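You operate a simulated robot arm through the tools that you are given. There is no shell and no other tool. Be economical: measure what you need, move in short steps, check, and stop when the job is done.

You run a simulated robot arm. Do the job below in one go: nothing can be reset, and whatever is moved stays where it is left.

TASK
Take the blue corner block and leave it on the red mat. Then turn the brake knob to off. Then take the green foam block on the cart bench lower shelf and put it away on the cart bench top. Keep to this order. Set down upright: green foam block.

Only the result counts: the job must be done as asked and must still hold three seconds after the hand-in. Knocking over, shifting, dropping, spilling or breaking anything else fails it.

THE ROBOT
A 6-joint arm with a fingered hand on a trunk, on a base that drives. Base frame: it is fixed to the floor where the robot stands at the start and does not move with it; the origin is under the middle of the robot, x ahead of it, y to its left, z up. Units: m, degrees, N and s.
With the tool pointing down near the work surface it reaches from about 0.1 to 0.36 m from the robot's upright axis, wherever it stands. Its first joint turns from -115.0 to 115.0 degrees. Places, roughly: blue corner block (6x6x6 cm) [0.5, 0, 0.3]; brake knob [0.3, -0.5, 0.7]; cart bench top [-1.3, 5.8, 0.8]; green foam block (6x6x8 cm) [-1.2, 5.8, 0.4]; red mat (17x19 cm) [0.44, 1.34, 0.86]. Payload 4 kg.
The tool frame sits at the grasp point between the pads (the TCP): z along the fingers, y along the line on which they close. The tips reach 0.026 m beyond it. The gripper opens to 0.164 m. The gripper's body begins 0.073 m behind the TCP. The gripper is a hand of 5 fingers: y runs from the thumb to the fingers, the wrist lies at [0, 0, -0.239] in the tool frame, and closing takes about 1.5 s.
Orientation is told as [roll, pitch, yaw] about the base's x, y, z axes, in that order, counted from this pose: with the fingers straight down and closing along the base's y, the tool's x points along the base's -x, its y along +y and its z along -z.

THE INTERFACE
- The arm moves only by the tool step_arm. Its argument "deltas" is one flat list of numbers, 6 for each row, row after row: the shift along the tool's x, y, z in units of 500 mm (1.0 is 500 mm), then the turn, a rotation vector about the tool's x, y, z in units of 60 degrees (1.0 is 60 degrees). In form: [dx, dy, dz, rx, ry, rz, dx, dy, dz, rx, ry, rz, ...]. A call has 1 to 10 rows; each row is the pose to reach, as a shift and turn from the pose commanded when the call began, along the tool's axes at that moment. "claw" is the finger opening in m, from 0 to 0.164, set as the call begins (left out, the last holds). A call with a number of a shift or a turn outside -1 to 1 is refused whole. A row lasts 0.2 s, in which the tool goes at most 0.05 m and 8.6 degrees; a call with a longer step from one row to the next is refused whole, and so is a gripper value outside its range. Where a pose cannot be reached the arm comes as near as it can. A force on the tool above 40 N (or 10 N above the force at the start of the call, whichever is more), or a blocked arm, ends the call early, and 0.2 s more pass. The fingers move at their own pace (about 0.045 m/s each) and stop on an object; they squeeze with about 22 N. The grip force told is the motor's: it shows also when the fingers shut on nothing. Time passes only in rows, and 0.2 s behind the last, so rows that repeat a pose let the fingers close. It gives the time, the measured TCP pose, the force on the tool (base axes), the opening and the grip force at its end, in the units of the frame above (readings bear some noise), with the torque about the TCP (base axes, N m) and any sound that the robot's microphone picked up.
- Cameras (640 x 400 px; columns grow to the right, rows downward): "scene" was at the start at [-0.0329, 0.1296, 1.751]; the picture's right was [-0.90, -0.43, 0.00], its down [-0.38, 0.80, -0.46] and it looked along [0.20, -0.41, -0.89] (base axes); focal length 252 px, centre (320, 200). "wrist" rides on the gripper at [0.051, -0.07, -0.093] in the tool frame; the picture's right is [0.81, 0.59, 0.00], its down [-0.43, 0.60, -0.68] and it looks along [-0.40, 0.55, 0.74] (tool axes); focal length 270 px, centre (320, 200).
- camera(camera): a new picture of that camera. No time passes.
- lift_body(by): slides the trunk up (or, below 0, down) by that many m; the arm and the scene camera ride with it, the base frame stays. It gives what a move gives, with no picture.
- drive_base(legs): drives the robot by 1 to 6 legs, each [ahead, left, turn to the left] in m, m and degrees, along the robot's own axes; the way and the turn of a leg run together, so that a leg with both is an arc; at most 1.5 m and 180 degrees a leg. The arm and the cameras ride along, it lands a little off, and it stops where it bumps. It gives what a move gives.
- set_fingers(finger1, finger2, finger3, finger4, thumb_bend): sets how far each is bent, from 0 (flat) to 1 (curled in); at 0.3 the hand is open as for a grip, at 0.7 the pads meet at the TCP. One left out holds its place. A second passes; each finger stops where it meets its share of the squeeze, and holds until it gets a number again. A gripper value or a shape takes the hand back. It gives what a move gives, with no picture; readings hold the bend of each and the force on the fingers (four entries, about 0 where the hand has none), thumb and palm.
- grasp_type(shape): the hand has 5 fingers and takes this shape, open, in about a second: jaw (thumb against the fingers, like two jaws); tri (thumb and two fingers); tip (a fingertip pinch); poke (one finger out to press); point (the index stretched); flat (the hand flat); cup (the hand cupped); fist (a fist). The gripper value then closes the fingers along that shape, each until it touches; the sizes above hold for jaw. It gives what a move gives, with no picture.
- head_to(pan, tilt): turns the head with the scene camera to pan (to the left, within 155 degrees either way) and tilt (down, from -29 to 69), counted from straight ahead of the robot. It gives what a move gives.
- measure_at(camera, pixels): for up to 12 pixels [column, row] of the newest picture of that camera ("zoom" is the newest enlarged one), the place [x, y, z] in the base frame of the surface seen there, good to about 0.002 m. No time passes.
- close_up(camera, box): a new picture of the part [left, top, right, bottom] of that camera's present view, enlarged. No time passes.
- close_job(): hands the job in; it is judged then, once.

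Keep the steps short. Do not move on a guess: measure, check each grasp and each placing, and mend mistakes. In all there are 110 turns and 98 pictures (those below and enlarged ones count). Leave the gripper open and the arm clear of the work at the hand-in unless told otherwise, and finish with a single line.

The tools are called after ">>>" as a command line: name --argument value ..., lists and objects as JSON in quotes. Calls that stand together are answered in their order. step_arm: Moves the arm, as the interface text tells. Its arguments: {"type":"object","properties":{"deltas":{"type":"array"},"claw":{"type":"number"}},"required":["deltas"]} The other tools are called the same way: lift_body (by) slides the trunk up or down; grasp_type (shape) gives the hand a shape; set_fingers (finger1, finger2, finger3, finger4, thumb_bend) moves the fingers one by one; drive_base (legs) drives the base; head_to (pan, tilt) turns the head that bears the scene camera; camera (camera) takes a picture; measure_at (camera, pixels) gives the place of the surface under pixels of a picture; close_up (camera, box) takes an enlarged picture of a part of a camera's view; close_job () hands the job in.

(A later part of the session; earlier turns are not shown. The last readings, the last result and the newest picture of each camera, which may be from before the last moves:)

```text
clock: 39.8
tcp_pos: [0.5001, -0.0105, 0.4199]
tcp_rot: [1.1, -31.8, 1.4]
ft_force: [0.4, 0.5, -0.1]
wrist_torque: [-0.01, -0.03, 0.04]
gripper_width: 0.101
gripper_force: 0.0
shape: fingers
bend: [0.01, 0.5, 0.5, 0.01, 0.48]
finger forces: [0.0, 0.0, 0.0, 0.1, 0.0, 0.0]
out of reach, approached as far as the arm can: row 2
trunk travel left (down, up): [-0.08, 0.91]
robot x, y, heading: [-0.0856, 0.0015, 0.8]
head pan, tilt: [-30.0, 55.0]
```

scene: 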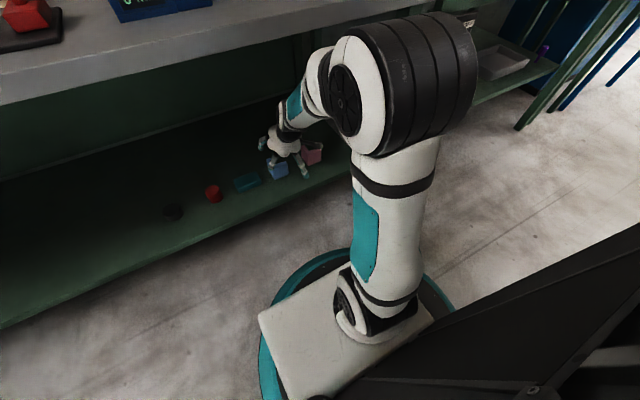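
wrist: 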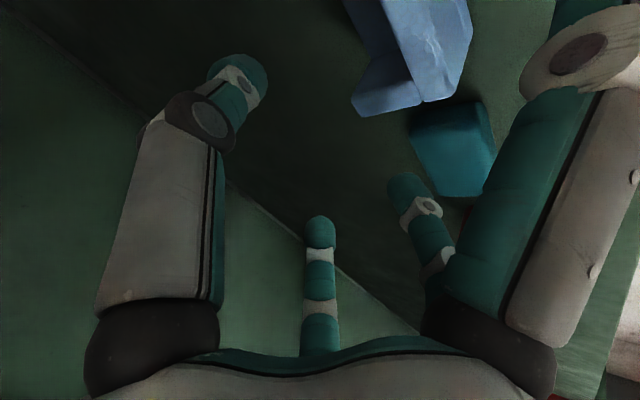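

Fingers will straddle the side wall at this y. Going down 3.5 cm, then look.

>>> step_arm --deltas '[0.018, 0.003, 0.03, 0, 0, 0, 0.036, 0.006, 0.06, 0, 0, 0]'

>>> camera --camera "wrist"

>>> camera --camera "scene"

```text
clock: 40.4
tcp_pos: [0.5008, -0.0081, 0.3826]
tcp_rot: [0.2, -31.5, 1.4]
ft_force: [1.1, -0.2, 0.5]
wrist_torque: [0.0, 0.0, -0.01]
gripper_width: 0.1006
gripper_force: 0.1
shape: fingers
bend: [0.01, 0.5, 0.5, 0.01, 0.48]
finger forces: [0.0, 0.1, 0.0, 0.1, 0.1, 0.0]
trunk travel left (down, up): [-0.08, 0.91]
robot x, y, heading: [-0.0841, -0.0009, 0.6]
head pan, tilt: [-30.0, 55.0]
```

```text
63 pictures are left
```

wrist: 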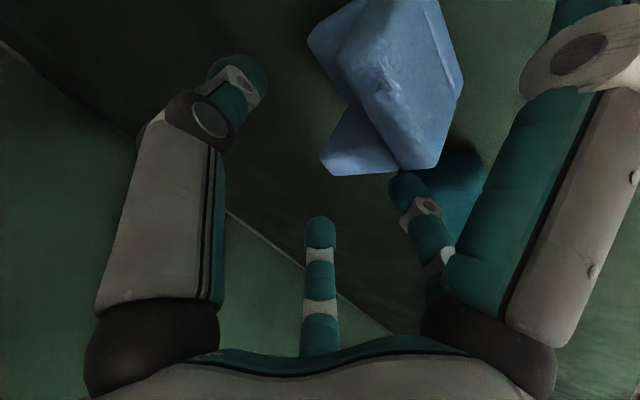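

```text
62 pictures are left
```

scene: 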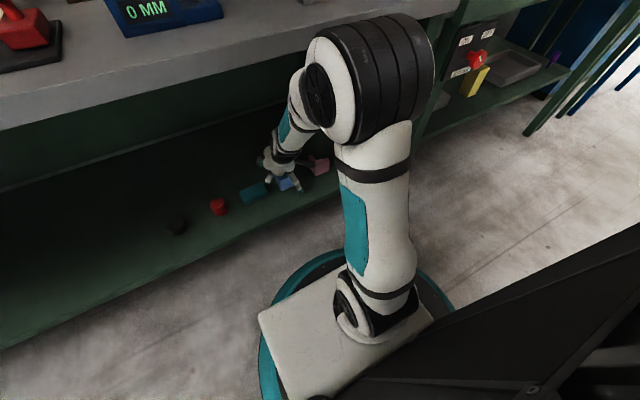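

Aligned: wall top lies just beyond the grasp point. Down another 3.4 cm.

>>> step_arm --deltas '[0.017, 0.002, 0.029, 0, 0, 0, 0.0347, 0.004, 0.0585, 0, 0, 0]'

>>> camera --camera "wrist"

>>> close_up --camera "scene" --box '[230, 110, 350, 230]'

```text
clock: 41.0
tcp_pos: [0.5071, -0.0053, 0.3666]
tcp_rot: [-0.2, -32.6, 2.0]
ft_force: [-1.6, 3.9, 17.2]
wrist_torque: [-0.43, 1.97, -0.46]
gripper_width: 0.1074
gripper_force: 8.7
shape: fingers
bend: [0.0, 0.5, 0.5, 0.01, 0.48]
finger forces: [17.2, 0.0, 0.0, 0.0, 0.0, 0.1]
trunk travel left (down, up): [-0.08, 0.91]
robot x, y, heading: [-0.0859, 0.0012, 0.4]
head pan, tilt: [-30.0, 55.0]
stopped in row 2: the force on the tool passed its limit at 54 N (the readings are from after the stop); the commanded pose is now the measured one
```

```text
61 pictures are left
```

wrist: 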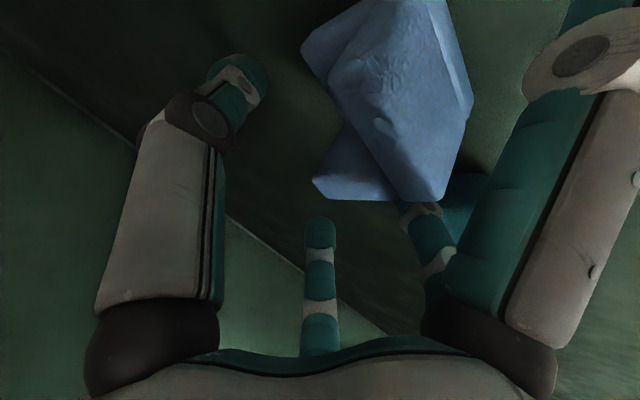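

```text
3.33 times, centred on (290, 170) of scene
```

zoom: 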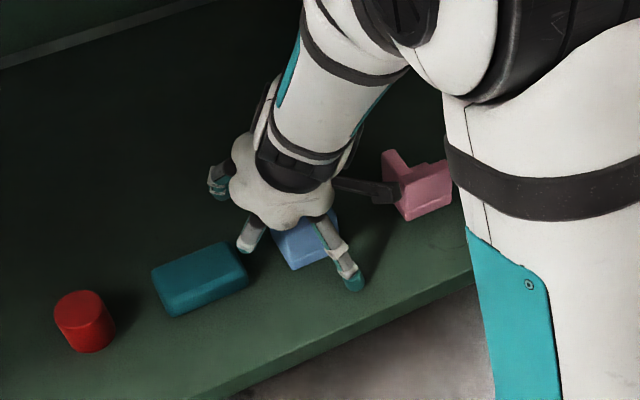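

Flat finger 1 touched the shelf (17 N). I'll rise 1.5 cm, bend finger 1 to 0.3 so it clears, then go down again.

>>> step_arm --deltas '[-0.0156, 0.0, -0.0255, 0, 0, 0]'

>>> set_fingers --finger1 0.3

>>> close_up --camera "scene" --box '[250, 150, 330, 215]'

>>> measure_at --camera "wrist" --pixels '[[448, 20], [470, 100], [432, 195], [330, 85], [320, 190], [385, 195]]'

```text
clock: 41.4
tcp_pos: [0.5062, -0.0055, 0.3783]
tcp_rot: [-0.2, -32.4, 2.1]
ft_force: [-0.4, -0.1, 0.0]
wrist_torque: [-0.04, -0.01, -0.02]
gripper_width: 0.1011
gripper_force: 0.0
shape: fingers
bend: [0.0, 0.5, 0.5, 0.01, 0.48]
finger forces: [0.1, 0.0, 0.0, 0.0, 0.1, 0.0]
trunk travel left (down, up): [-0.08, 0.91]
robot x, y, heading: [-0.0828, 0.0029, 0.7]
head pan, tilt: [-30.0, 55.0]
```

```text
clock: 42.4
tcp_pos: [0.5064, -0.0058, 0.3783]
tcp_rot: [-0.2, -32.5, 2.1]
ft_force: [0.5, 0.2, -0.2]
wrist_torque: [0.01, 0.01, 0.02]
gripper_width: 0.075
gripper_force: 0.1
shape: fingers
bend: [0.3, 0.5, 0.5, 0.01, 0.48]
finger forces: [0.0, 0.0, 0.0, 0.1, 0.0, 0.0]
trunk travel left (down, up): [-0.08, 0.91]
robot x, y, heading: [-0.0864, -0.0007, 0.6]
head pan, tilt: [-30.0, 55.0]
```

```text
6.15 times, centred on (290, 182) of scene
```

zoom: 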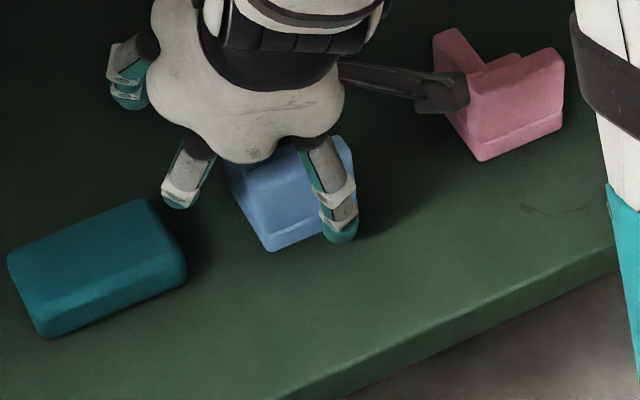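

```text
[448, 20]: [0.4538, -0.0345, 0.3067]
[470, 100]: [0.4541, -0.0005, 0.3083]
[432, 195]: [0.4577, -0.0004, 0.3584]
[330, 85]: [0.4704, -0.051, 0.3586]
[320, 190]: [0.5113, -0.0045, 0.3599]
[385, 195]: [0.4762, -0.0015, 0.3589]
```

Block unmoved. Finger 1 now clears in front of the block. Down 3 cm again.

>>> step_arm --deltas '[0.021, 0, 0.0235, 0, 0, 0, 0.0417, 0, 0.0469, 0, 0, 0]'

>>> camera --camera "wrist"

>>> close_up --camera "scene" --box '[250, 150, 330, 215]'

```text
clock: 42.9
tcp_pos: [0.5083, -0.0052, 0.3716]
tcp_rot: [-0.5, -33.3, 2.7]
ft_force: [-4.9, 2.0, 24.0]
wrist_torque: [-0.51, 2.01, -0.34]
gripper_width: 0.0789
gripper_force: 12.0
shape: fingers
bend: [0.27, 0.5, 0.5, 0.01, 0.48]
finger forces: [24.0, 0.0, 0.0, 0.0, 0.0, 0.0]
out of reach, approached as far as the arm can: row 2
trunk travel left (down, up): [-0.08, 0.91]
robot x, y, heading: [-0.0835, 0.0014, 0.8]
head pan, tilt: [-30.0, 55.0]
stopped in row 2: the force on the tool passed its limit at 52 N (the readings are from after the stop); the commanded pose is now the measured one
```

```text
58 pictures are left
```

wrist: 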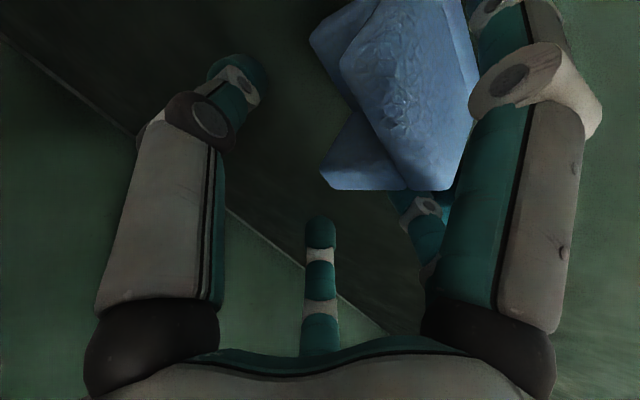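

```text
6.15 times, centred on (290, 182) of scene
```

zoom: 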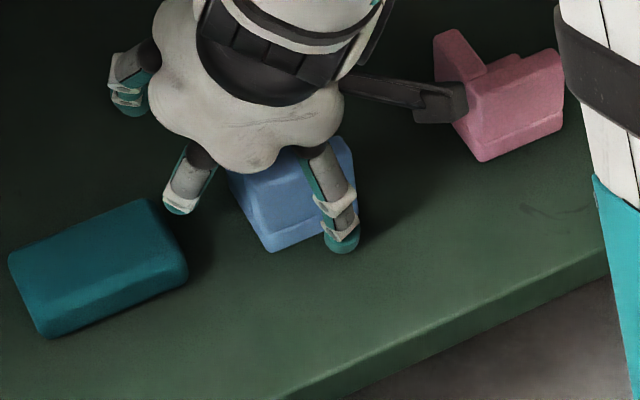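

Finger 1 still meets the shelf. I'll back up 1.5 cm and curl finger 1 fully into the palm, then check how it sits.

>>> step_arm --deltas '[-0.016, 0.0, -0.0255, 0, 0, 0, -0.032, 0.0, -0.051, 0, 0, 0]'

>>> set_fingers --finger1 1.0

>>> camera --camera "wrist"

>>> close_up --camera "scene" --box '[250, 150, 330, 215]'

```text
clock: 43.5
tcp_pos: [0.5056, -0.0047, 0.398]
tcp_rot: [-0.5, -33.0, 2.7]
ft_force: [0.1, -0.8, 0.2]
wrist_torque: [0.02, -0.02, 0.0]
gripper_width: 0.0752
gripper_force: 0.0
shape: fingers
bend: [0.3, 0.5, 0.5, 0.01, 0.48]
finger forces: [0.0, 0.0, 0.0, 0.1, 0.0, 0.0]
trunk travel left (down, up): [-0.08, 0.91]
robot x, y, heading: [-0.0818, 0.003, 0.6]
head pan, tilt: [-30.0, 55.0]
```

```text
clock: 44.5
tcp_pos: [0.5064, -0.0051, 0.3978]
tcp_rot: [-0.5, -33.0, 2.6]
ft_force: [-0.1, -0.2, -0.1]
wrist_torque: [-0.01, 0.01, 0.02]
gripper_width: 0.0733
gripper_force: 0.0
shape: fingers
bend: [1.0, 0.5, 0.5, 0.01, 0.48]
finger forces: [0.0, 0.1, 0.1, 0.1, 0.0, 0.0]
trunk travel left (down, up): [-0.08, 0.91]
robot x, y, heading: [-0.083, 0.0007, 0.5]
head pan, tilt: [-30.0, 55.0]
```

```text
56 pictures are left
```

wrist: 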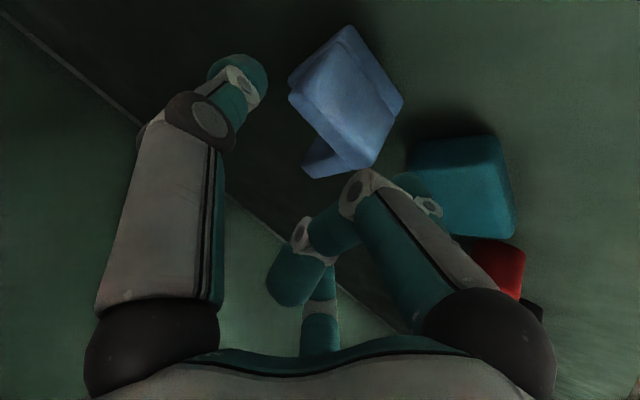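

```text
6.15 times, centred on (290, 182) of scene
```

zoom: 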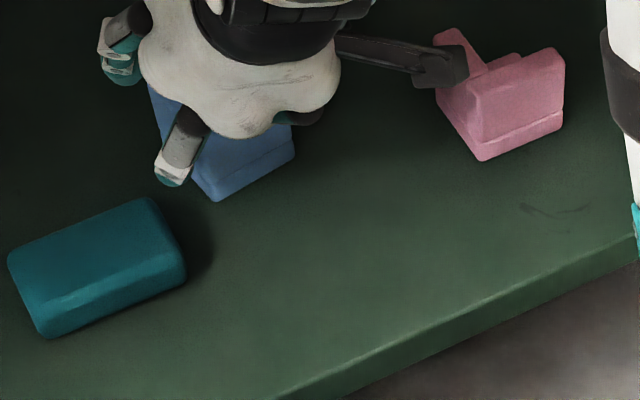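

Curling finger 1 nudged the blue block back a bit (still upright on the shelf). I'll measure its new pose.

>>> measure_at --camera "wrist" --pixels '[[345, 35], [398, 98], [370, 160], [300, 95], [310, 165], [340, 120], [292, 75], [345, 145], [370, 185], [290, 270], [410, 180]]'

>>> close_up --camera "wrist" --box '[250, 0, 450, 200]'

```text
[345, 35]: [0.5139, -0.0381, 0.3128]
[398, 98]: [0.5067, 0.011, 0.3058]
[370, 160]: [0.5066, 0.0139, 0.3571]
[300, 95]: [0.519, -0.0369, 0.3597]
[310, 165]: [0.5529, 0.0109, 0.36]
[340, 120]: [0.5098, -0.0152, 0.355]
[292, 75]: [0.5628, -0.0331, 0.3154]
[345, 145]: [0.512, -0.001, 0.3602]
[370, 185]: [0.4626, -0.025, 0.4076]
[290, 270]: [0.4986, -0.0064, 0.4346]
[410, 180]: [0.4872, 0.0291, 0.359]
```

```text
2.00 times, centred on (350, 100) of wrist
```

zoom: 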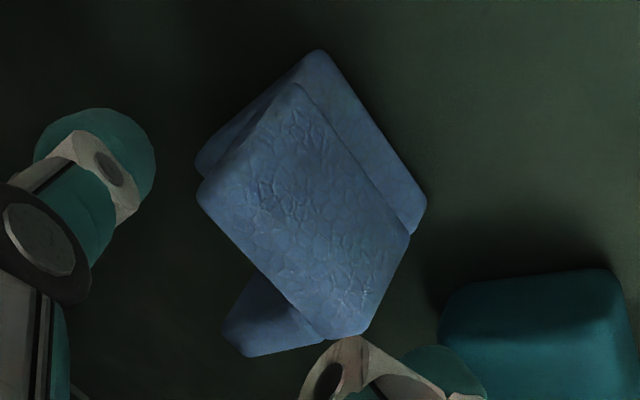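

The block now has its front face near x≈0.51, yaw ≈8°. New plan: approach at 45° tilt (where the arm reaches cleanly, and curled finger 1 stays clear) and pinch the outer side faces near the front wall. First rise, pull back, tilt to 45° and yaw 8°.

>>> lift_body --by 0.03

>>> step_arm --deltas '[0.042, -0.008, -0.027, -0.0245, -0.1, -0.038, 0.084, -0.016, -0.054, -0.049, -0.2, -0.076]'

>>> set_fingers --finger2 0.42 --finger3 0.42 --thumb_bend 0.42 --finger4 0.1

>>> camera --camera "wrist"

>>> close_up --camera "scene" --box '[230, 130, 340, 220]'

```text
clock: 45.2
tcp_pos: [0.5059, -0.0054, 0.4281]
tcp_rot: [-0.5, -33.0, 2.6]
ft_force: [0.4, -1.4, 0.0]
wrist_torque: [-0.01, 0.01, -0.02]
gripper_width: 0.0735
gripper_force: 0.0
shape: fingers
bend: [1.0, 0.5, 0.5, 0.01, 0.48]
finger forces: [0.1, 0.0, 0.0, 0.1, 0.0, 0.1]
trunk travel left (down, up): [-0.11, 0.88]
robot x, y, heading: [-0.0843, 0.0007, 0.6]
head pan, tilt: [-30.0, 55.0]
```

```text
clock: 45.8
tcp_pos: [0.4569, 0.0077, 0.4151]
tcp_rot: [1.1, -34.9, 11.6]
ft_force: [1.5, 0.2, 0.3]
wrist_torque: [-0.02, 0.08, 0.02]
gripper_width: 0.0734
gripper_force: 0.0
shape: fingers
bend: [1.0, 0.5, 0.5, 0.01, 0.48]
finger forces: [0.0, 0.1, 0.0, 0.1, 0.0, 0.1]
out of reach, approached as far as the arm can: row 1, 2
trunk travel left (down, up): [-0.11, 0.88]
robot x, y, heading: [-0.0823, -0.0017, 0.6]
head pan, tilt: [-30.0, 55.0]
```

```text
clock: 46.8
tcp_pos: [0.4715, 0.0023, 0.4243]
tcp_rot: [3.0, -38.6, 5.9]
ft_force: [0.1, 0.0, 0.2]
wrist_torque: [-0.01, 0.02, 0.02]
gripper_width: 0.081
gripper_force: 0.1
shape: fingers
bend: [1.0, 0.42, 0.42, 0.1, 0.42]
finger forces: [0.0, 0.0, 0.0, 0.0, 0.0, 0.0]
trunk travel left (down, up): [-0.11, 0.88]
robot x, y, heading: [-0.0812, 0.0048, 0.7]
head pan, tilt: [-30.0, 55.0]
```

```text
53 pictures are left
```

wrist: 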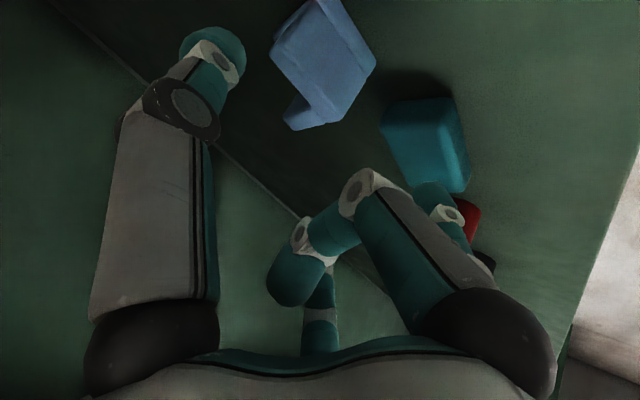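

```text
4.44 times, centred on (285, 175) of scene
```

zoom: 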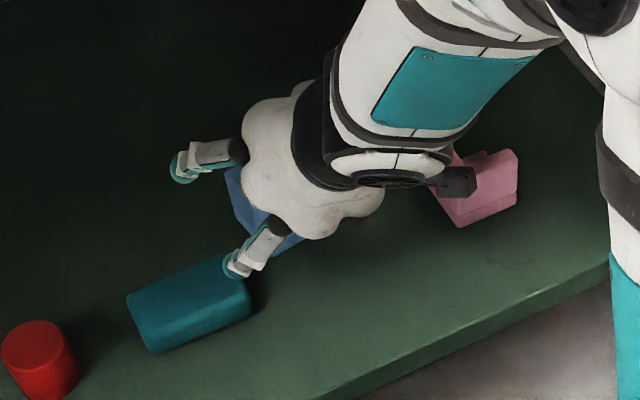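

The wrist was still settling through a near-singular pose. I'll correct to tilt 45°, roll 0, yaw 8° and hold a few rows.

>>> step_arm --deltas '[0.025, -0.015, 0.011, 0.009, -0.053, -0.028, 0.049, -0.03, 0.022, 0.018, -0.107, -0.057, 0.049, -0.03, 0.022, 0.018, -0.107, -0.057, 0.049, -0.03, 0.022, 0.018, -0.107, -0.057, 0.049, -0.03, 0.022, 0.018, -0.107, -0.057]'

```text
clock: 48.0
tcp_pos: [0.4618, -0.0142, 0.3996]
tcp_rot: [-0.9, -45.0, 10.2]
ft_force: [-0.1, 0.2, 0.1]
wrist_torque: [-0.03, 0.02, -0.01]
gripper_width: 0.0815
gripper_force: 0.0
shape: fingers
bend: [1.0, 0.42, 0.42, 0.1, 0.42]
finger forces: [0.0, 0.1, 0.0, 0.0, 0.1, 0.0]
trunk travel left (down, up): [-0.11, 0.88]
robot x, y, heading: [-0.0851, -0.0024, 0.6]
head pan, tilt: [-30.0, 55.0]
```

Pose reached cleanly. Re-measure the block from here.

>>> camera --camera "wrist"

>>> close_up --camera "wrist" --box '[180, 0, 500, 200]'

```text
51 pictures are left
```

wrist: 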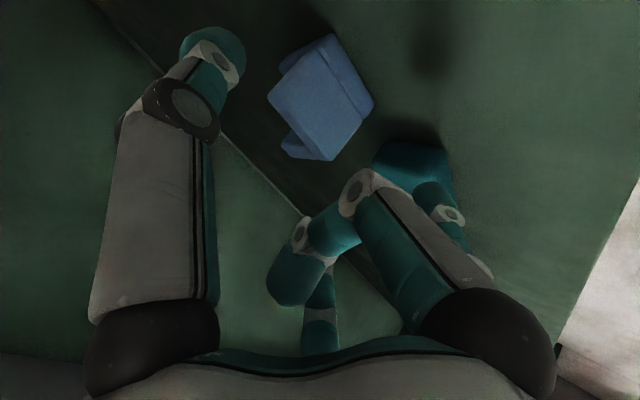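

```text
2.00 times, centred on (340, 100) of wrist
```

zoom: 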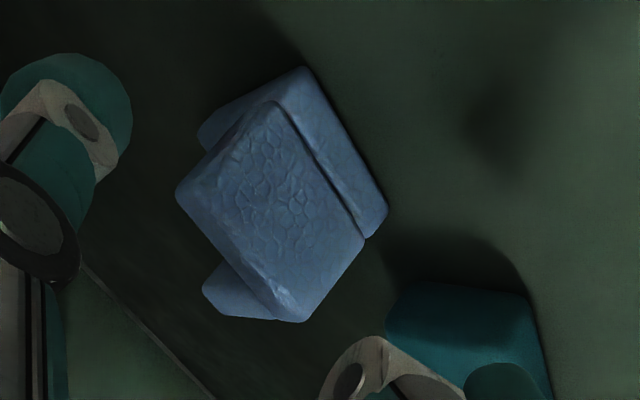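

>>> measure_at --camera "zoom" --pixels '[[300, 72], [384, 208], [368, 234], [275, 105], [182, 190], [302, 318], [205, 290], [362, 238], [215, 310], [205, 135], [395, 330], [460, 285]]'

```text
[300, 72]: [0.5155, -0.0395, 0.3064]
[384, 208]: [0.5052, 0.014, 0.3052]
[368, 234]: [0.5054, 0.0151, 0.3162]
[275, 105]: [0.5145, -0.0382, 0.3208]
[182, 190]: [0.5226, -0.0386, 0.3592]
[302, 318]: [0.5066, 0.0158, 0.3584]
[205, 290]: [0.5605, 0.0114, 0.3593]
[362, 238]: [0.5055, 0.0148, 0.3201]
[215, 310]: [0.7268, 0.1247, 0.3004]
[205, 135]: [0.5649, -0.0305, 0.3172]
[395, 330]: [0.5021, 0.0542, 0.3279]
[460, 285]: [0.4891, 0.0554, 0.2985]
```

Front face centre (0.510,−0.0125), yaw 10° – matches the tool. Pre-close fingers slightly (7–15 mm side clearance) and advance half the way along the fingers.

>>> set_fingers --finger2 0.46 --finger3 0.46 --thumb_bend 0.46

>>> step_arm --deltas '[-0.013, -0.0126, 0, 0, 0, 0, -0.013, -0.0126, 0.04, 0, 0, 0, -0.013, -0.0126, 0.08, 0, 0, 0]'

>>> camera --camera "wrist"

>>> close_up --camera "scene" --box '[230, 130, 340, 220]'

```text
clock: 49.0
tcp_pos: [0.462, -0.0131, 0.3995]
tcp_rot: [-1.0, -45.1, 10.3]
ft_force: [-0.2, 0.8, -0.4]
wrist_torque: [-0.01, 0.02, 0.0]
gripper_width: 0.0763
gripper_force: 0.2
shape: fingers
bend: [1.0, 0.46, 0.46, 0.1, 0.46]
finger forces: [0.0, 0.1, 0.0, 0.0, 0.0, 0.0]
trunk travel left (down, up): [-0.11, 0.88]
robot x, y, heading: [-0.0839, 0.0015, 0.6]
head pan, tilt: [-30.0, 55.0]
```

```text
clock: 49.8
tcp_pos: [0.4947, -0.0136, 0.3714]
tcp_rot: [-0.9, -45.1, 10.3]
ft_force: [0.2, 0.0, 0.2]
wrist_torque: [0.02, -0.03, 0.0]
gripper_width: 0.076
gripper_force: 0.1
shape: fingers
bend: [1.0, 0.46, 0.46, 0.1, 0.46]
finger forces: [0.0, 0.0, 0.0, 0.0, 0.1, 0.0]
trunk travel left (down, up): [-0.11, 0.88]
robot x, y, heading: [-0.0824, 0.0021, 0.7]
head pan, tilt: [-30.0, 55.0]
```

```text
49 pictures are left
```

wrist: 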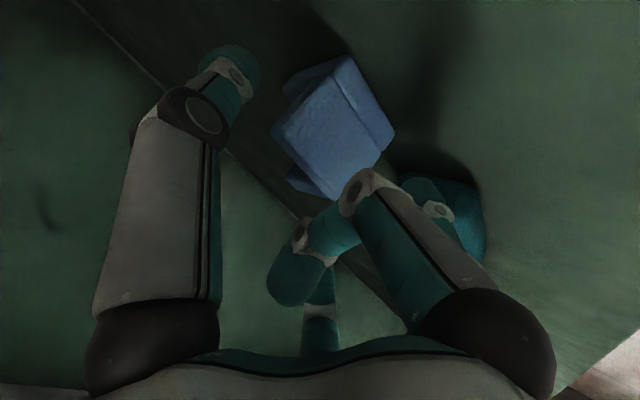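

```text
4.44 times, centred on (285, 175) of scene
```

zoom: 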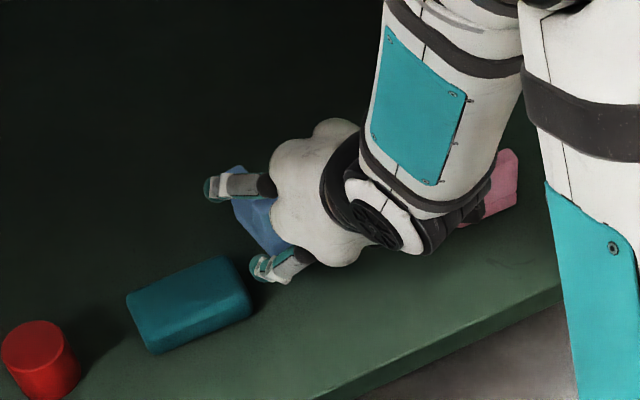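

All clear on both sides. Advance the last 3.4 cm.

>>> step_arm --deltas '[-0.003, -0.003, 0.034, 0, 0, 0, -0.0066, -0.003, 0.067, 0, 0, 0]'

>>> camera --camera "wrist"

```text
clock: 50.4
tcp_pos: [0.5186, -0.0117, 0.352]
tcp_rot: [-1.0, -45.0, 10.3]
ft_force: [0.7, 0.0, 0.9]
wrist_torque: [0.07, -0.01, -0.02]
gripper_width: 0.0762
gripper_force: 0.2
shape: fingers
bend: [1.0, 0.46, 0.46, 0.1, 0.46]
finger forces: [0.0, 0.9, 0.0, 0.0, 0.0, 0.0]
trunk travel left (down, up): [-0.11, 0.88]
robot x, y, heading: [-0.0835, 0.0042, 0.5]
head pan, tilt: [-30.0, 55.0]
```

```text
47 pictures are left
```

wrist: 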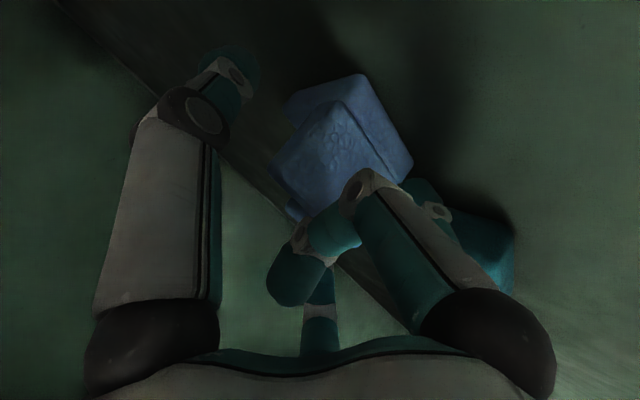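

In place; a light touch on finger 2. Close thumb and fingers 2–3.

>>> set_fingers --finger2 0.75 --finger3 0.75 --thumb_bend 0.75

>>> camera --camera "wrist"

```text
clock: 51.4
tcp_pos: [0.5188, -0.0118, 0.3515]
tcp_rot: [-1.1, -45.1, 10.3]
ft_force: [1.3, -2.1, 3.1]
wrist_torque: [0.06, -0.06, 0.0]
gripper_width: 0.0535
gripper_force: 22.3
shape: fingers
bend: [1.0, 0.54, 0.55, 0.1, 0.64]
finger forces: [5.2, 10.7, 9.1, 0.1, 20.2, 0.1]
trunk travel left (down, up): [-0.11, 0.88]
robot x, y, heading: [-0.0857, -0.0036, 0.4]
head pan, tilt: [-30.0, 55.0]
```

```text
46 pictures are left
```

wrist: 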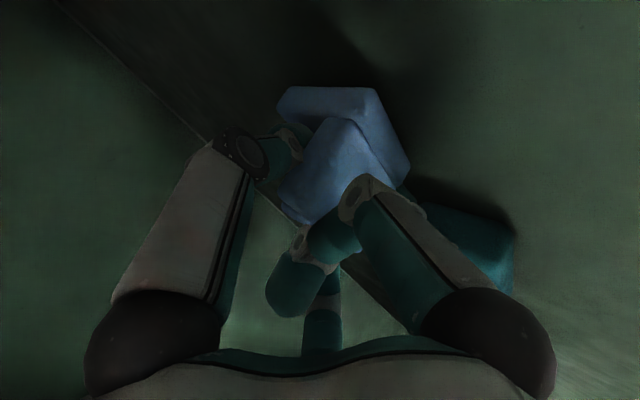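

Firm grip: thumb 20 N against fingers 10.7 + 9.1 N. Lift 3 cm with the trunk and check.

>>> lift_body --by 0.04

>>> camera --camera "wrist"

>>> close_up --camera "scene" --box '[230, 130, 340, 220]'

```text
clock: 52.2
tcp_pos: [0.5185, -0.0122, 0.3921]
tcp_rot: [-1.0, -45.1, 10.3]
ft_force: [0.4, -0.5, -0.4]
wrist_torque: [0.01, 0.0, -0.02]
gripper_width: 0.0524
gripper_force: 21.0
shape: fingers
bend: [1.0, 0.54, 0.55, 0.1, 0.64]
finger forces: [4.4, 10.7, 9.6, 0.1, 17.6, 0.0]
trunk travel left (down, up): [-0.15, 0.84]
robot x, y, heading: [-0.0823, 0.0027, 0.4]
head pan, tilt: [-30.0, 55.0]
```

```text
45 pictures are left
```

wrist: 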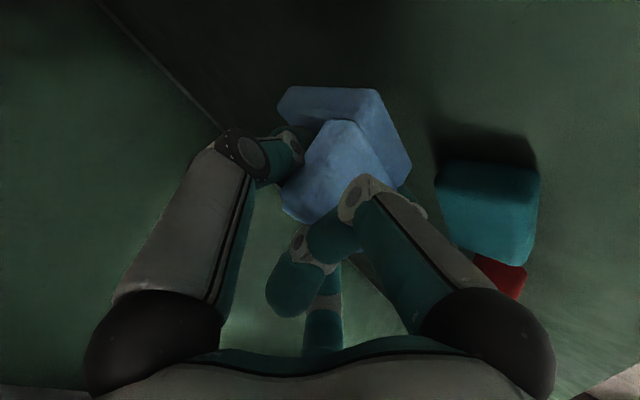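

```text
4.44 times, centred on (285, 175) of scene
```

zoom: 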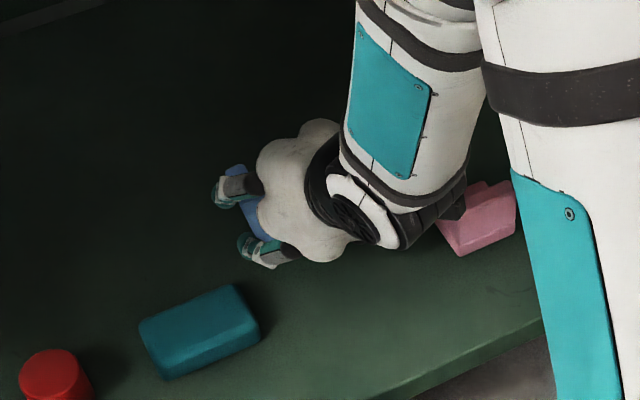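

The block is lifted and stable (teal stays behind, block fixed in the view). Drive straight back out 0.5 m, then raise the trunk.

>>> drive_base --legs '[[-0.5, 0, 0]]'

>>> lift_body --by 0.4

>>> lift_body --by 0.26

>>> camera --camera "wrist"

```text
clock: 55.2
tcp_pos: [0.0188, -0.018, 0.3915]
tcp_rot: [-1.0, -45.1, 10.3]
ft_force: [0.0, -0.1, 0.0]
wrist_torque: [0.02, -0.03, 0.02]
gripper_width: 0.0526
gripper_force: 20.7
shape: fingers
bend: [1.0, 0.54, 0.55, 0.1, 0.64]
finger forces: [4.4, 10.6, 9.5, 0.0, 17.6, 0.0]
trunk travel left (down, up): [-0.15, 0.84]
robot x, y, heading: [-0.5868, -0.0005, 0.4]
head pan, tilt: [-30.0, 55.0]
```

```text
clock: 59.0
tcp_pos: [0.019, -0.0176, 0.7917]
tcp_rot: [-1.0, -45.1, 10.1]
ft_force: [0.1, 0.1, -0.5]
wrist_torque: [0.01, -0.01, -0.02]
gripper_width: 0.0527
gripper_force: 20.9
shape: fingers
bend: [1.0, 0.54, 0.55, 0.1, 0.64]
finger forces: [4.6, 10.7, 9.5, 0.0, 17.6, 0.1]
trunk travel left (down, up): [-0.55, 0.44]
robot x, y, heading: [-0.5861, -0.0061, 0.1]
head pan, tilt: [-30.0, 55.0]
```

```text
clock: 61.7
tcp_pos: [0.0191, -0.0179, 1.0528]
tcp_rot: [-1.1, -45.0, 10.1]
ft_force: [0.2, 0.2, -1.0]
wrist_torque: [-0.01, 0.01, 0.04]
gripper_width: 0.0527
gripper_force: 21.4
shape: fingers
bend: [1.0, 0.54, 0.55, 0.1, 0.64]
finger forces: [4.7, 10.5, 9.5, 0.1, 17.5, 0.0]
trunk travel left (down, up): [-0.81, 0.18]
robot x, y, heading: [-0.589, -0.0037, 0.5]
head pan, tilt: [-30.0, 55.0]
```

```text
43 pictures are left
```

wrist: 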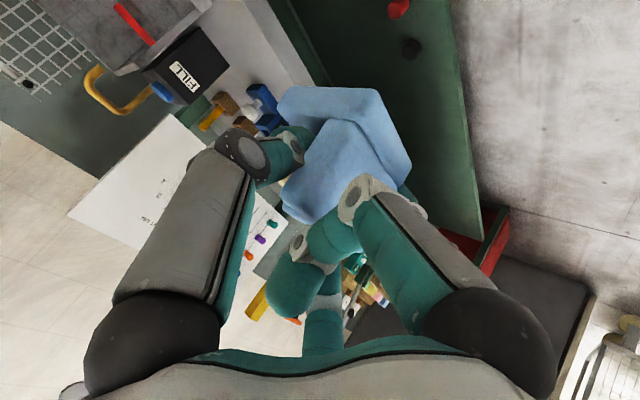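

Holding fine. I'll look left for a free way to the mat.

>>> head_to --pan 75 --tilt 40

>>> camera --camera "scene"

>>> measure_at --camera "scene" --pixels '[[60, 330], [110, 310], [150, 250], [320, 220], [100, 340], [200, 220]]'

```text
clock: 63.5
tcp_pos: [0.0178, -0.017, 1.0515]
tcp_rot: [-0.9, -45.2, 10.2]
ft_force: [-1.0, 1.1, -0.1]
wrist_torque: [0.0, -0.01, 0.0]
gripper_width: 0.0525
gripper_force: 21.6
shape: fingers
bend: [1.0, 0.54, 0.55, 0.1, 0.64]
finger forces: [4.7, 10.6, 9.4, 0.0, 17.5, 0.1]
trunk travel left (down, up): [-0.81, 0.18]
robot x, y, heading: [-0.5866, -0.0052, 0.5]
head pan, tilt: [75.0, 40.0]
```

```text
42 pictures are left
```

scene: 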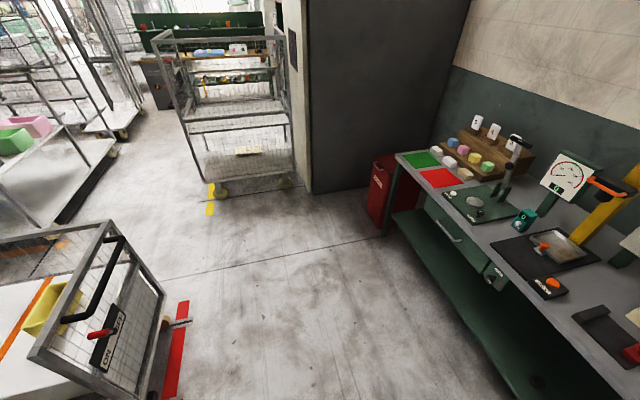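

```text
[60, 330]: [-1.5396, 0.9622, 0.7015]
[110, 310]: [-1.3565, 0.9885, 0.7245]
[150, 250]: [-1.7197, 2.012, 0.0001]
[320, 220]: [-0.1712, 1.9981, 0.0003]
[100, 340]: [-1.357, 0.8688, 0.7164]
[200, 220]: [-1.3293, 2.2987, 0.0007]
```

The way is clear (cart stays beyond x −1.35). Drive left 1.35 m and look at the mat.

>>> drive_base --legs '[[0, 1.35, 0]]'

>>> head_to --pan 5 --tilt 40

>>> camera --camera "scene"

```text
clock: 70.2
tcp_pos: [0.032, 1.3066, 1.0518]
tcp_rot: [-1.1, -45.0, 7.9]
ft_force: [-0.1, 0.2, 0.1]
wrist_torque: [-0.01, 0.02, 0.03]
gripper_width: 0.0526
gripper_force: 21.5
shape: fingers
bend: [1.0, 0.54, 0.55, 0.1, 0.64]
finger forces: [4.9, 10.5, 9.4, 0.0, 17.6, 0.0]
trunk travel left (down, up): [-0.81, 0.18]
robot x, y, heading: [-0.5692, 1.3455, -1.6]
head pan, tilt: [75.0, 40.0]
```

```text
clock: 71.7
tcp_pos: [0.0316, 1.307, 1.051]
tcp_rot: [-1.1, -45.1, 8.0]
ft_force: [-0.8, -0.2, 0.5]
wrist_torque: [0.01, 0.02, 0.0]
gripper_width: 0.0524
gripper_force: 21.7
shape: fingers
bend: [1.0, 0.54, 0.55, 0.1, 0.64]
finger forces: [4.9, 10.5, 9.4, 0.1, 17.5, 0.0]
trunk travel left (down, up): [-0.81, 0.18]
robot x, y, heading: [-0.572, 1.3493, -1.9]
head pan, tilt: [5.0, 40.0]
```

```text
41 pictures are left
```

scene: 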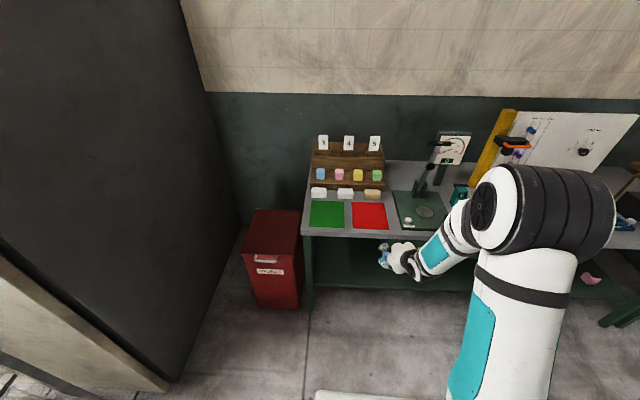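

>>> measure_at --camera "scene" --pixels '[[352, 204], [384, 204], [388, 227], [354, 227], [370, 196], [345, 193], [405, 212], [392, 194], [408, 219], [270, 225], [305, 225], [385, 252]]'

>>> close_up --camera "scene" --box '[290, 120, 490, 290]'

>>> close_up --camera "wrist" --box '[220, 60, 460, 240]'

>>> measure_at --camera "zoom" --pixels '[[170, 75], [380, 80], [500, 280], [285, 175], [190, 420], [420, 300], [155, 120], [450, 380], [300, 260]]'

```text
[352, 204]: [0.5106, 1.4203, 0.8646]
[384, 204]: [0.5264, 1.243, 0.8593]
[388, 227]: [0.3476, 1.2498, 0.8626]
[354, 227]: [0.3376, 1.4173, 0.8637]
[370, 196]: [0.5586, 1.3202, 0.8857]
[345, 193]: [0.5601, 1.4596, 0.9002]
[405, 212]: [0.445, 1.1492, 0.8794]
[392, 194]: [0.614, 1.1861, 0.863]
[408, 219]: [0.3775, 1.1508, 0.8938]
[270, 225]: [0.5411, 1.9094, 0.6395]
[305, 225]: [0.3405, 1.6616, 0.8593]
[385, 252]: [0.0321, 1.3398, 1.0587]
```

```text
2.35 times, centred on (390, 205) of scene
```

zoom: 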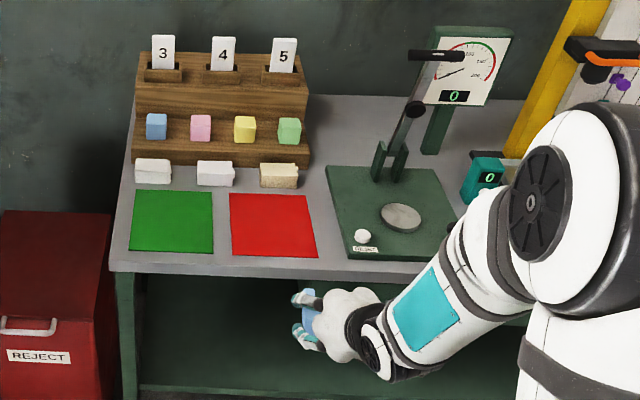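

```text
2.22 times, centred on (340, 150) of wrist
```

zoom: 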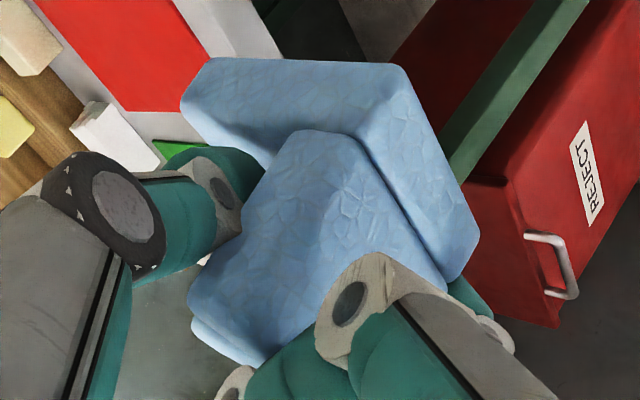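

```text
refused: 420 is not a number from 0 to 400
```

>>> measure_at --camera "zoom" --pixels '[[195, 105], [215, 65], [395, 70], [475, 225], [455, 275], [300, 135], [350, 140], [195, 290], [200, 330], [265, 365], [430, 280], [380, 120]]'

```text
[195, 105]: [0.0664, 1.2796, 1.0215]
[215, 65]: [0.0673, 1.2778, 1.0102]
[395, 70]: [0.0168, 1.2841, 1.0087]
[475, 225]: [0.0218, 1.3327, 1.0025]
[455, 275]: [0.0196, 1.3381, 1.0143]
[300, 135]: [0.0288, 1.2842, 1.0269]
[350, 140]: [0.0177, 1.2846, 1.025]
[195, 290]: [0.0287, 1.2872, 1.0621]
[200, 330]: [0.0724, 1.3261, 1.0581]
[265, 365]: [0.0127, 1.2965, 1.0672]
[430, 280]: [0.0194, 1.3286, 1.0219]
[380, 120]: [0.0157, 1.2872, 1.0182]
```

Mat spans x 0.34–0.525, y 1.245–1.42. The block's centre is about 13 mm ahead of the TCP, its base ~5 cm below it. Drive forward to centre it over the mat.

>>> drive_base --legs '[[0.385, 0.04, 1.9]]'

>>> camera --camera "scene"

```text
clock: 74.1
tcp_pos: [0.4264, 1.3553, 1.0512]
tcp_rot: [-1.0, -45.0, 9.3]
ft_force: [0.6, 0.1, -0.5]
wrist_torque: [-0.05, 0.05, 0.02]
gripper_width: 0.0523
gripper_force: 20.9
shape: fingers
bend: [1.0, 0.54, 0.55, 0.1, 0.64]
finger forces: [4.9, 10.5, 9.3, 0.0, 17.5, 0.0]
trunk travel left (down, up): [-0.81, 0.18]
robot x, y, heading: [-0.1846, 1.3762, -0.4]
head pan, tilt: [5.0, 40.0]
```

```text
38 pictures are left
```

scene: 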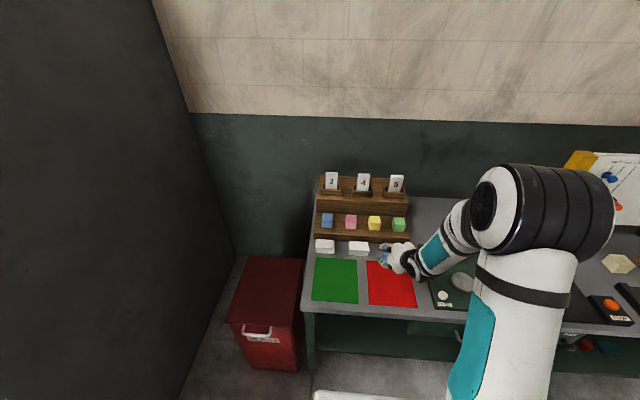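

TCP is 2.3 cm left of centre; shift right 2.5 cm, then lower the trunk 11 cm.

>>> step_arm --deltas '[0.006, -0.049, -0.006, 0, 0, 0]'

>>> lift_body --by -0.12

>>> camera --camera "wrist"

>>> close_up --camera "scene" --box '[310, 170, 470, 300]'

```text
clock: 74.5
tcp_pos: [0.4251, 1.3301, 1.053]
tcp_rot: [-0.9, -45.1, 9.3]
ft_force: [-0.5, 0.1, -0.1]
wrist_torque: [0.01, 0.01, 0.02]
gripper_width: 0.0525
gripper_force: 21.0
shape: fingers
bend: [1.0, 0.54, 0.55, 0.1, 0.64]
finger forces: [5.0, 10.4, 9.3, 0.0, 17.4, 0.0]
trunk travel left (down, up): [-0.81, 0.18]
robot x, y, heading: [-0.179, 1.376, -0.4]
head pan, tilt: [5.0, 40.0]
```

```text
clock: 76.0
tcp_pos: [0.4243, 1.3293, 0.9336]
tcp_rot: [-1.1, -45.1, 9.3]
ft_force: [0.5, 0.2, -0.6]
wrist_torque: [0.01, 0.0, 0.0]
gripper_width: 0.0524
gripper_force: 21.4
shape: fingers
bend: [1.0, 0.54, 0.55, 0.1, 0.64]
finger forces: [5.2, 10.4, 9.4, 0.0, 17.5, 0.0]
trunk travel left (down, up): [-0.69, 0.3]
robot x, y, heading: [-0.1784, 1.3766, -0.4]
head pan, tilt: [5.0, 40.0]
```

```text
37 pictures are left
```

wrist: 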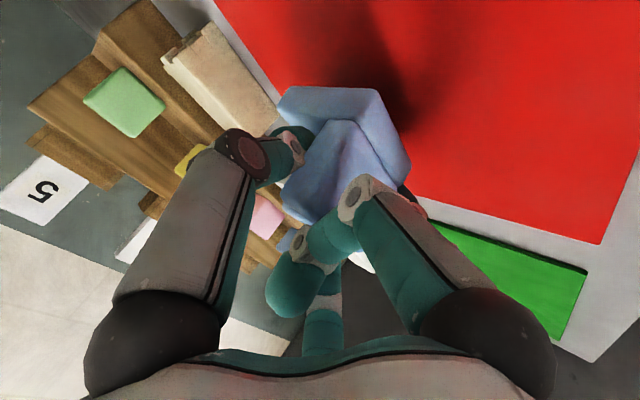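

```text
3.08 times, centred on (390, 235) of scene
```

zoom: 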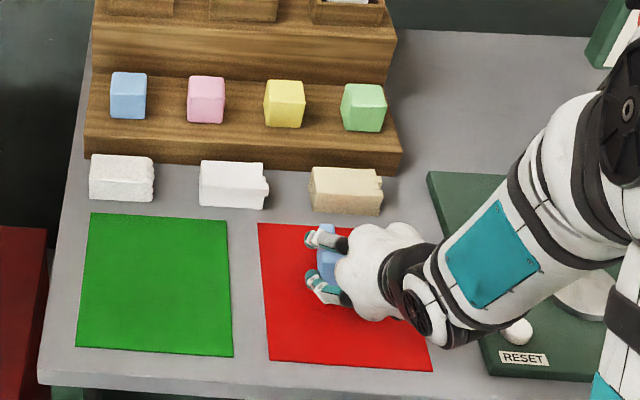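

Block is above the mat's middle. Lower the arm gently 1.6 cm, then in small steps to contact.

>>> step_arm --deltas '[0.0115, 0, 0.0115, 0, 0, 0, 0.0225, 0, 0.0225, 0, 0, 0]'

>>> step_arm --deltas '[0.0028, 0, 0.0028, 0, 0, 0, 0.0056, 0, 0.0056, 0, 0, 0]'

>>> close_up --camera "wrist" --box '[220, 60, 460, 240]'

```text
clock: 76.6
tcp_pos: [0.425, 1.3311, 0.9178]
tcp_rot: [-1.0, -45.1, 9.4]
ft_force: [0.0, -0.1, 1.6]
wrist_torque: [0.04, -0.01, -0.02]
gripper_width: 0.0529
gripper_force: 21.2
shape: fingers
bend: [1.0, 0.54, 0.55, 0.1, 0.64]
finger forces: [5.4, 10.6, 9.2, 0.0, 17.3, 0.1]
trunk travel left (down, up): [-0.69, 0.3]
robot x, y, heading: [-0.1747, 1.3762, -0.3]
head pan, tilt: [5.0, 40.0]
```

```text
clock: 77.2
tcp_pos: [0.425, 1.3297, 0.9143]
tcp_rot: [-1.0, -45.4, 9.2]
ft_force: [-5.9, -3.2, 14.5]
wrist_torque: [0.3, -0.04, 0.26]
gripper_width: 0.0533
gripper_force: 22.7
shape: fingers
bend: [1.0, 0.54, 0.55, 0.1, 0.64]
finger forces: [7.1, 9.8, 8.4, 0.1, 19.6, 0.0]
trunk travel left (down, up): [-0.69, 0.3]
robot x, y, heading: [-0.1787, 1.38, -0.4]
head pan, tilt: [5.0, 40.0]
```

```text
2.22 times, centred on (340, 150) of wrist
```

zoom: 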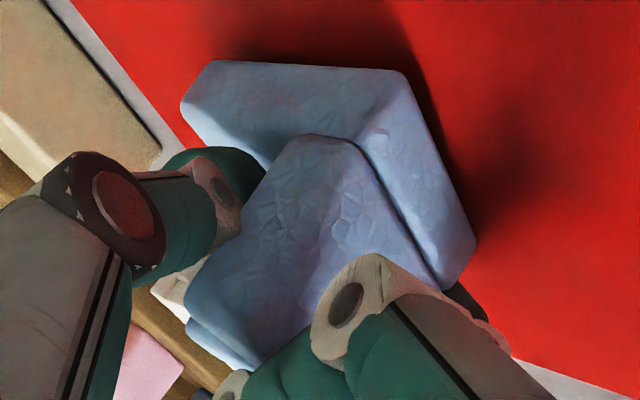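

Contact felt (14 N up). Open thumb and fingers 2–3 gently to release.

>>> step_arm --deltas '[-0.002, 0, -0.002, 0, 0, 0]'

>>> set_fingers --finger2 0.44 --finger3 0.44 --thumb_bend 0.44

>>> camera --camera "wrist"

```text
clock: 77.6
tcp_pos: [0.4243, 1.3293, 0.9155]
tcp_rot: [-1.1, -45.1, 9.3]
ft_force: [-0.1, -2.8, 11.2]
wrist_torque: [0.22, -0.06, 0.13]
gripper_width: 0.0535
gripper_force: 21.1
shape: fingers
bend: [1.0, 0.54, 0.55, 0.1, 0.64]
finger forces: [5.3, 10.0, 8.4, 0.0, 19.5, 0.0]
trunk travel left (down, up): [-0.69, 0.3]
robot x, y, heading: [-0.1764, 1.3781, -0.4]
head pan, tilt: [5.0, 40.0]
```

```text
clock: 78.6
tcp_pos: [0.4252, 1.3304, 0.9144]
tcp_rot: [-1.1, -45.1, 9.3]
ft_force: [-0.4, -0.9, 2.4]
wrist_torque: [0.12, 0.04, 0.03]
gripper_width: 0.0794
gripper_force: 2.2
shape: fingers
bend: [1.0, 0.46, 0.44, 0.1, 0.44]
finger forces: [0.3, 3.1, 0.0, 0.0, 0.0, 0.0]
trunk travel left (down, up): [-0.69, 0.3]
robot x, y, heading: [-0.18, 1.3785, -0.3]
head pan, tilt: [5.0, 40.0]
```

```text
34 pictures are left
```

wrist: 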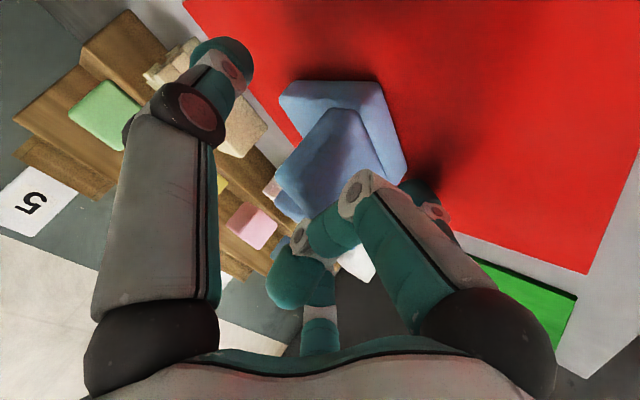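

Released (thumb 0 N; finger 2 lightly on the mat). Retreat backwards along the fingers.

>>> step_arm --deltas '[-0.005, 0, -0.04, 0, 0, 0, -0.005, 0, -0.12, 0, 0, 0, -0.01, 0, -0.2, 0, 0, 0]'

>>> lift_body --by 0.12

>>> close_up --camera "scene" --box '[310, 170, 470, 300]'

```text
clock: 79.4
tcp_pos: [0.3586, 1.3201, 0.9922]
tcp_rot: [-1.0, -45.2, 9.4]
ft_force: [0.6, 0.4, -0.7]
wrist_torque: [0.02, -0.02, -0.02]
gripper_width: 0.0792
gripper_force: 0.1
shape: fingers
bend: [1.0, 0.44, 0.44, 0.1, 0.44]
finger forces: [0.0, 0.0, 0.0, 0.0, 0.0, 0.0]
trunk travel left (down, up): [-0.69, 0.3]
robot x, y, heading: [-0.1789, 1.3806, -0.2]
head pan, tilt: [5.0, 40.0]
```

```text
clock: 80.9
tcp_pos: [0.3591, 1.3207, 1.1102]
tcp_rot: [-1.0, -45.2, 9.3]
ft_force: [0.5, -0.6, 0.5]
wrist_torque: [0.02, -0.02, 0.03]
gripper_width: 0.0789
gripper_force: 0.1
shape: fingers
bend: [1.0, 0.44, 0.44, 0.1, 0.44]
finger forces: [0.0, 0.1, 0.0, 0.0, 0.0, 0.1]
trunk travel left (down, up): [-0.81, 0.18]
robot x, y, heading: [-0.1767, 1.3774, -0.4]
head pan, tilt: [5.0, 40.0]
```

```text
3.08 times, centred on (390, 235) of scene
```

zoom: 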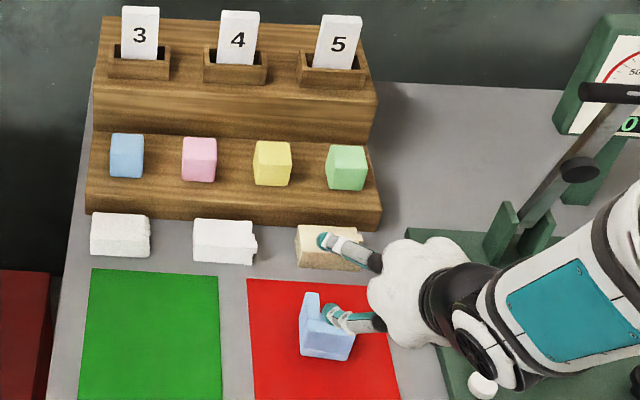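

The blue block rests well inside the red mat. Next the brake knob: drive back and then right, and look.

>>> drive_base --legs '[[-0.42, 0, 0], [0, -1.0, 0], [0, -0.88, 0]]'

>>> head_to --pan 15 --tilt 45

>>> camera --camera "scene"

```text
clock: 92.6
tcp_pos: [-0.0659, -0.5513, 1.1098]
tcp_rot: [-1.0, -45.1, 10.1]
ft_force: [-0.6, 0.8, -0.1]
wrist_torque: [0.03, 0.01, -0.01]
gripper_width: 0.0789
gripper_force: 0.1
shape: fingers
bend: [1.0, 0.44, 0.44, 0.1, 0.44]
finger forces: [0.1, 0.1, 0.0, 0.1, 0.1, 0.1]
trunk travel left (down, up): [-0.81, 0.18]
robot x, y, heading: [-0.604, -0.5021, 0.5]
head pan, tilt: [5.0, 40.0]
```

```text
clock: 93.3
tcp_pos: [-0.0666, -0.5514, 1.1108]
tcp_rot: [-1.0, -45.1, 10.2]
ft_force: [0.4, -0.5, 0.1]
wrist_torque: [0.02, 0.02, -0.01]
gripper_width: 0.079
gripper_force: 0.1
shape: fingers
bend: [1.0, 0.44, 0.44, 0.1, 0.44]
finger forces: [0.0, 0.0, 0.0, 0.0, 0.0, 0.1]
trunk travel left (down, up): [-0.81, 0.18]
robot x, y, heading: [-0.6085, -0.5017, 0.3]
head pan, tilt: [15.0, 45.0]
```

```text
32 pictures are left
```

scene: 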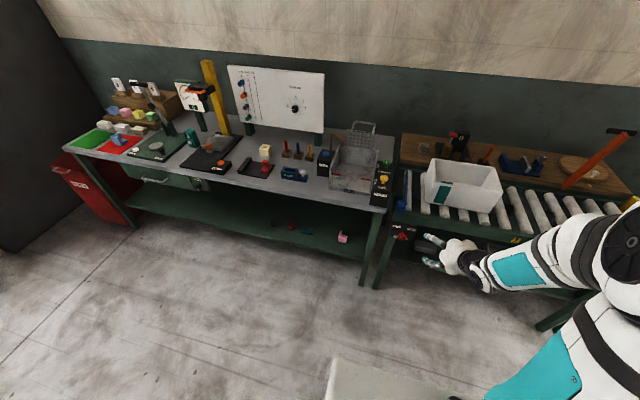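

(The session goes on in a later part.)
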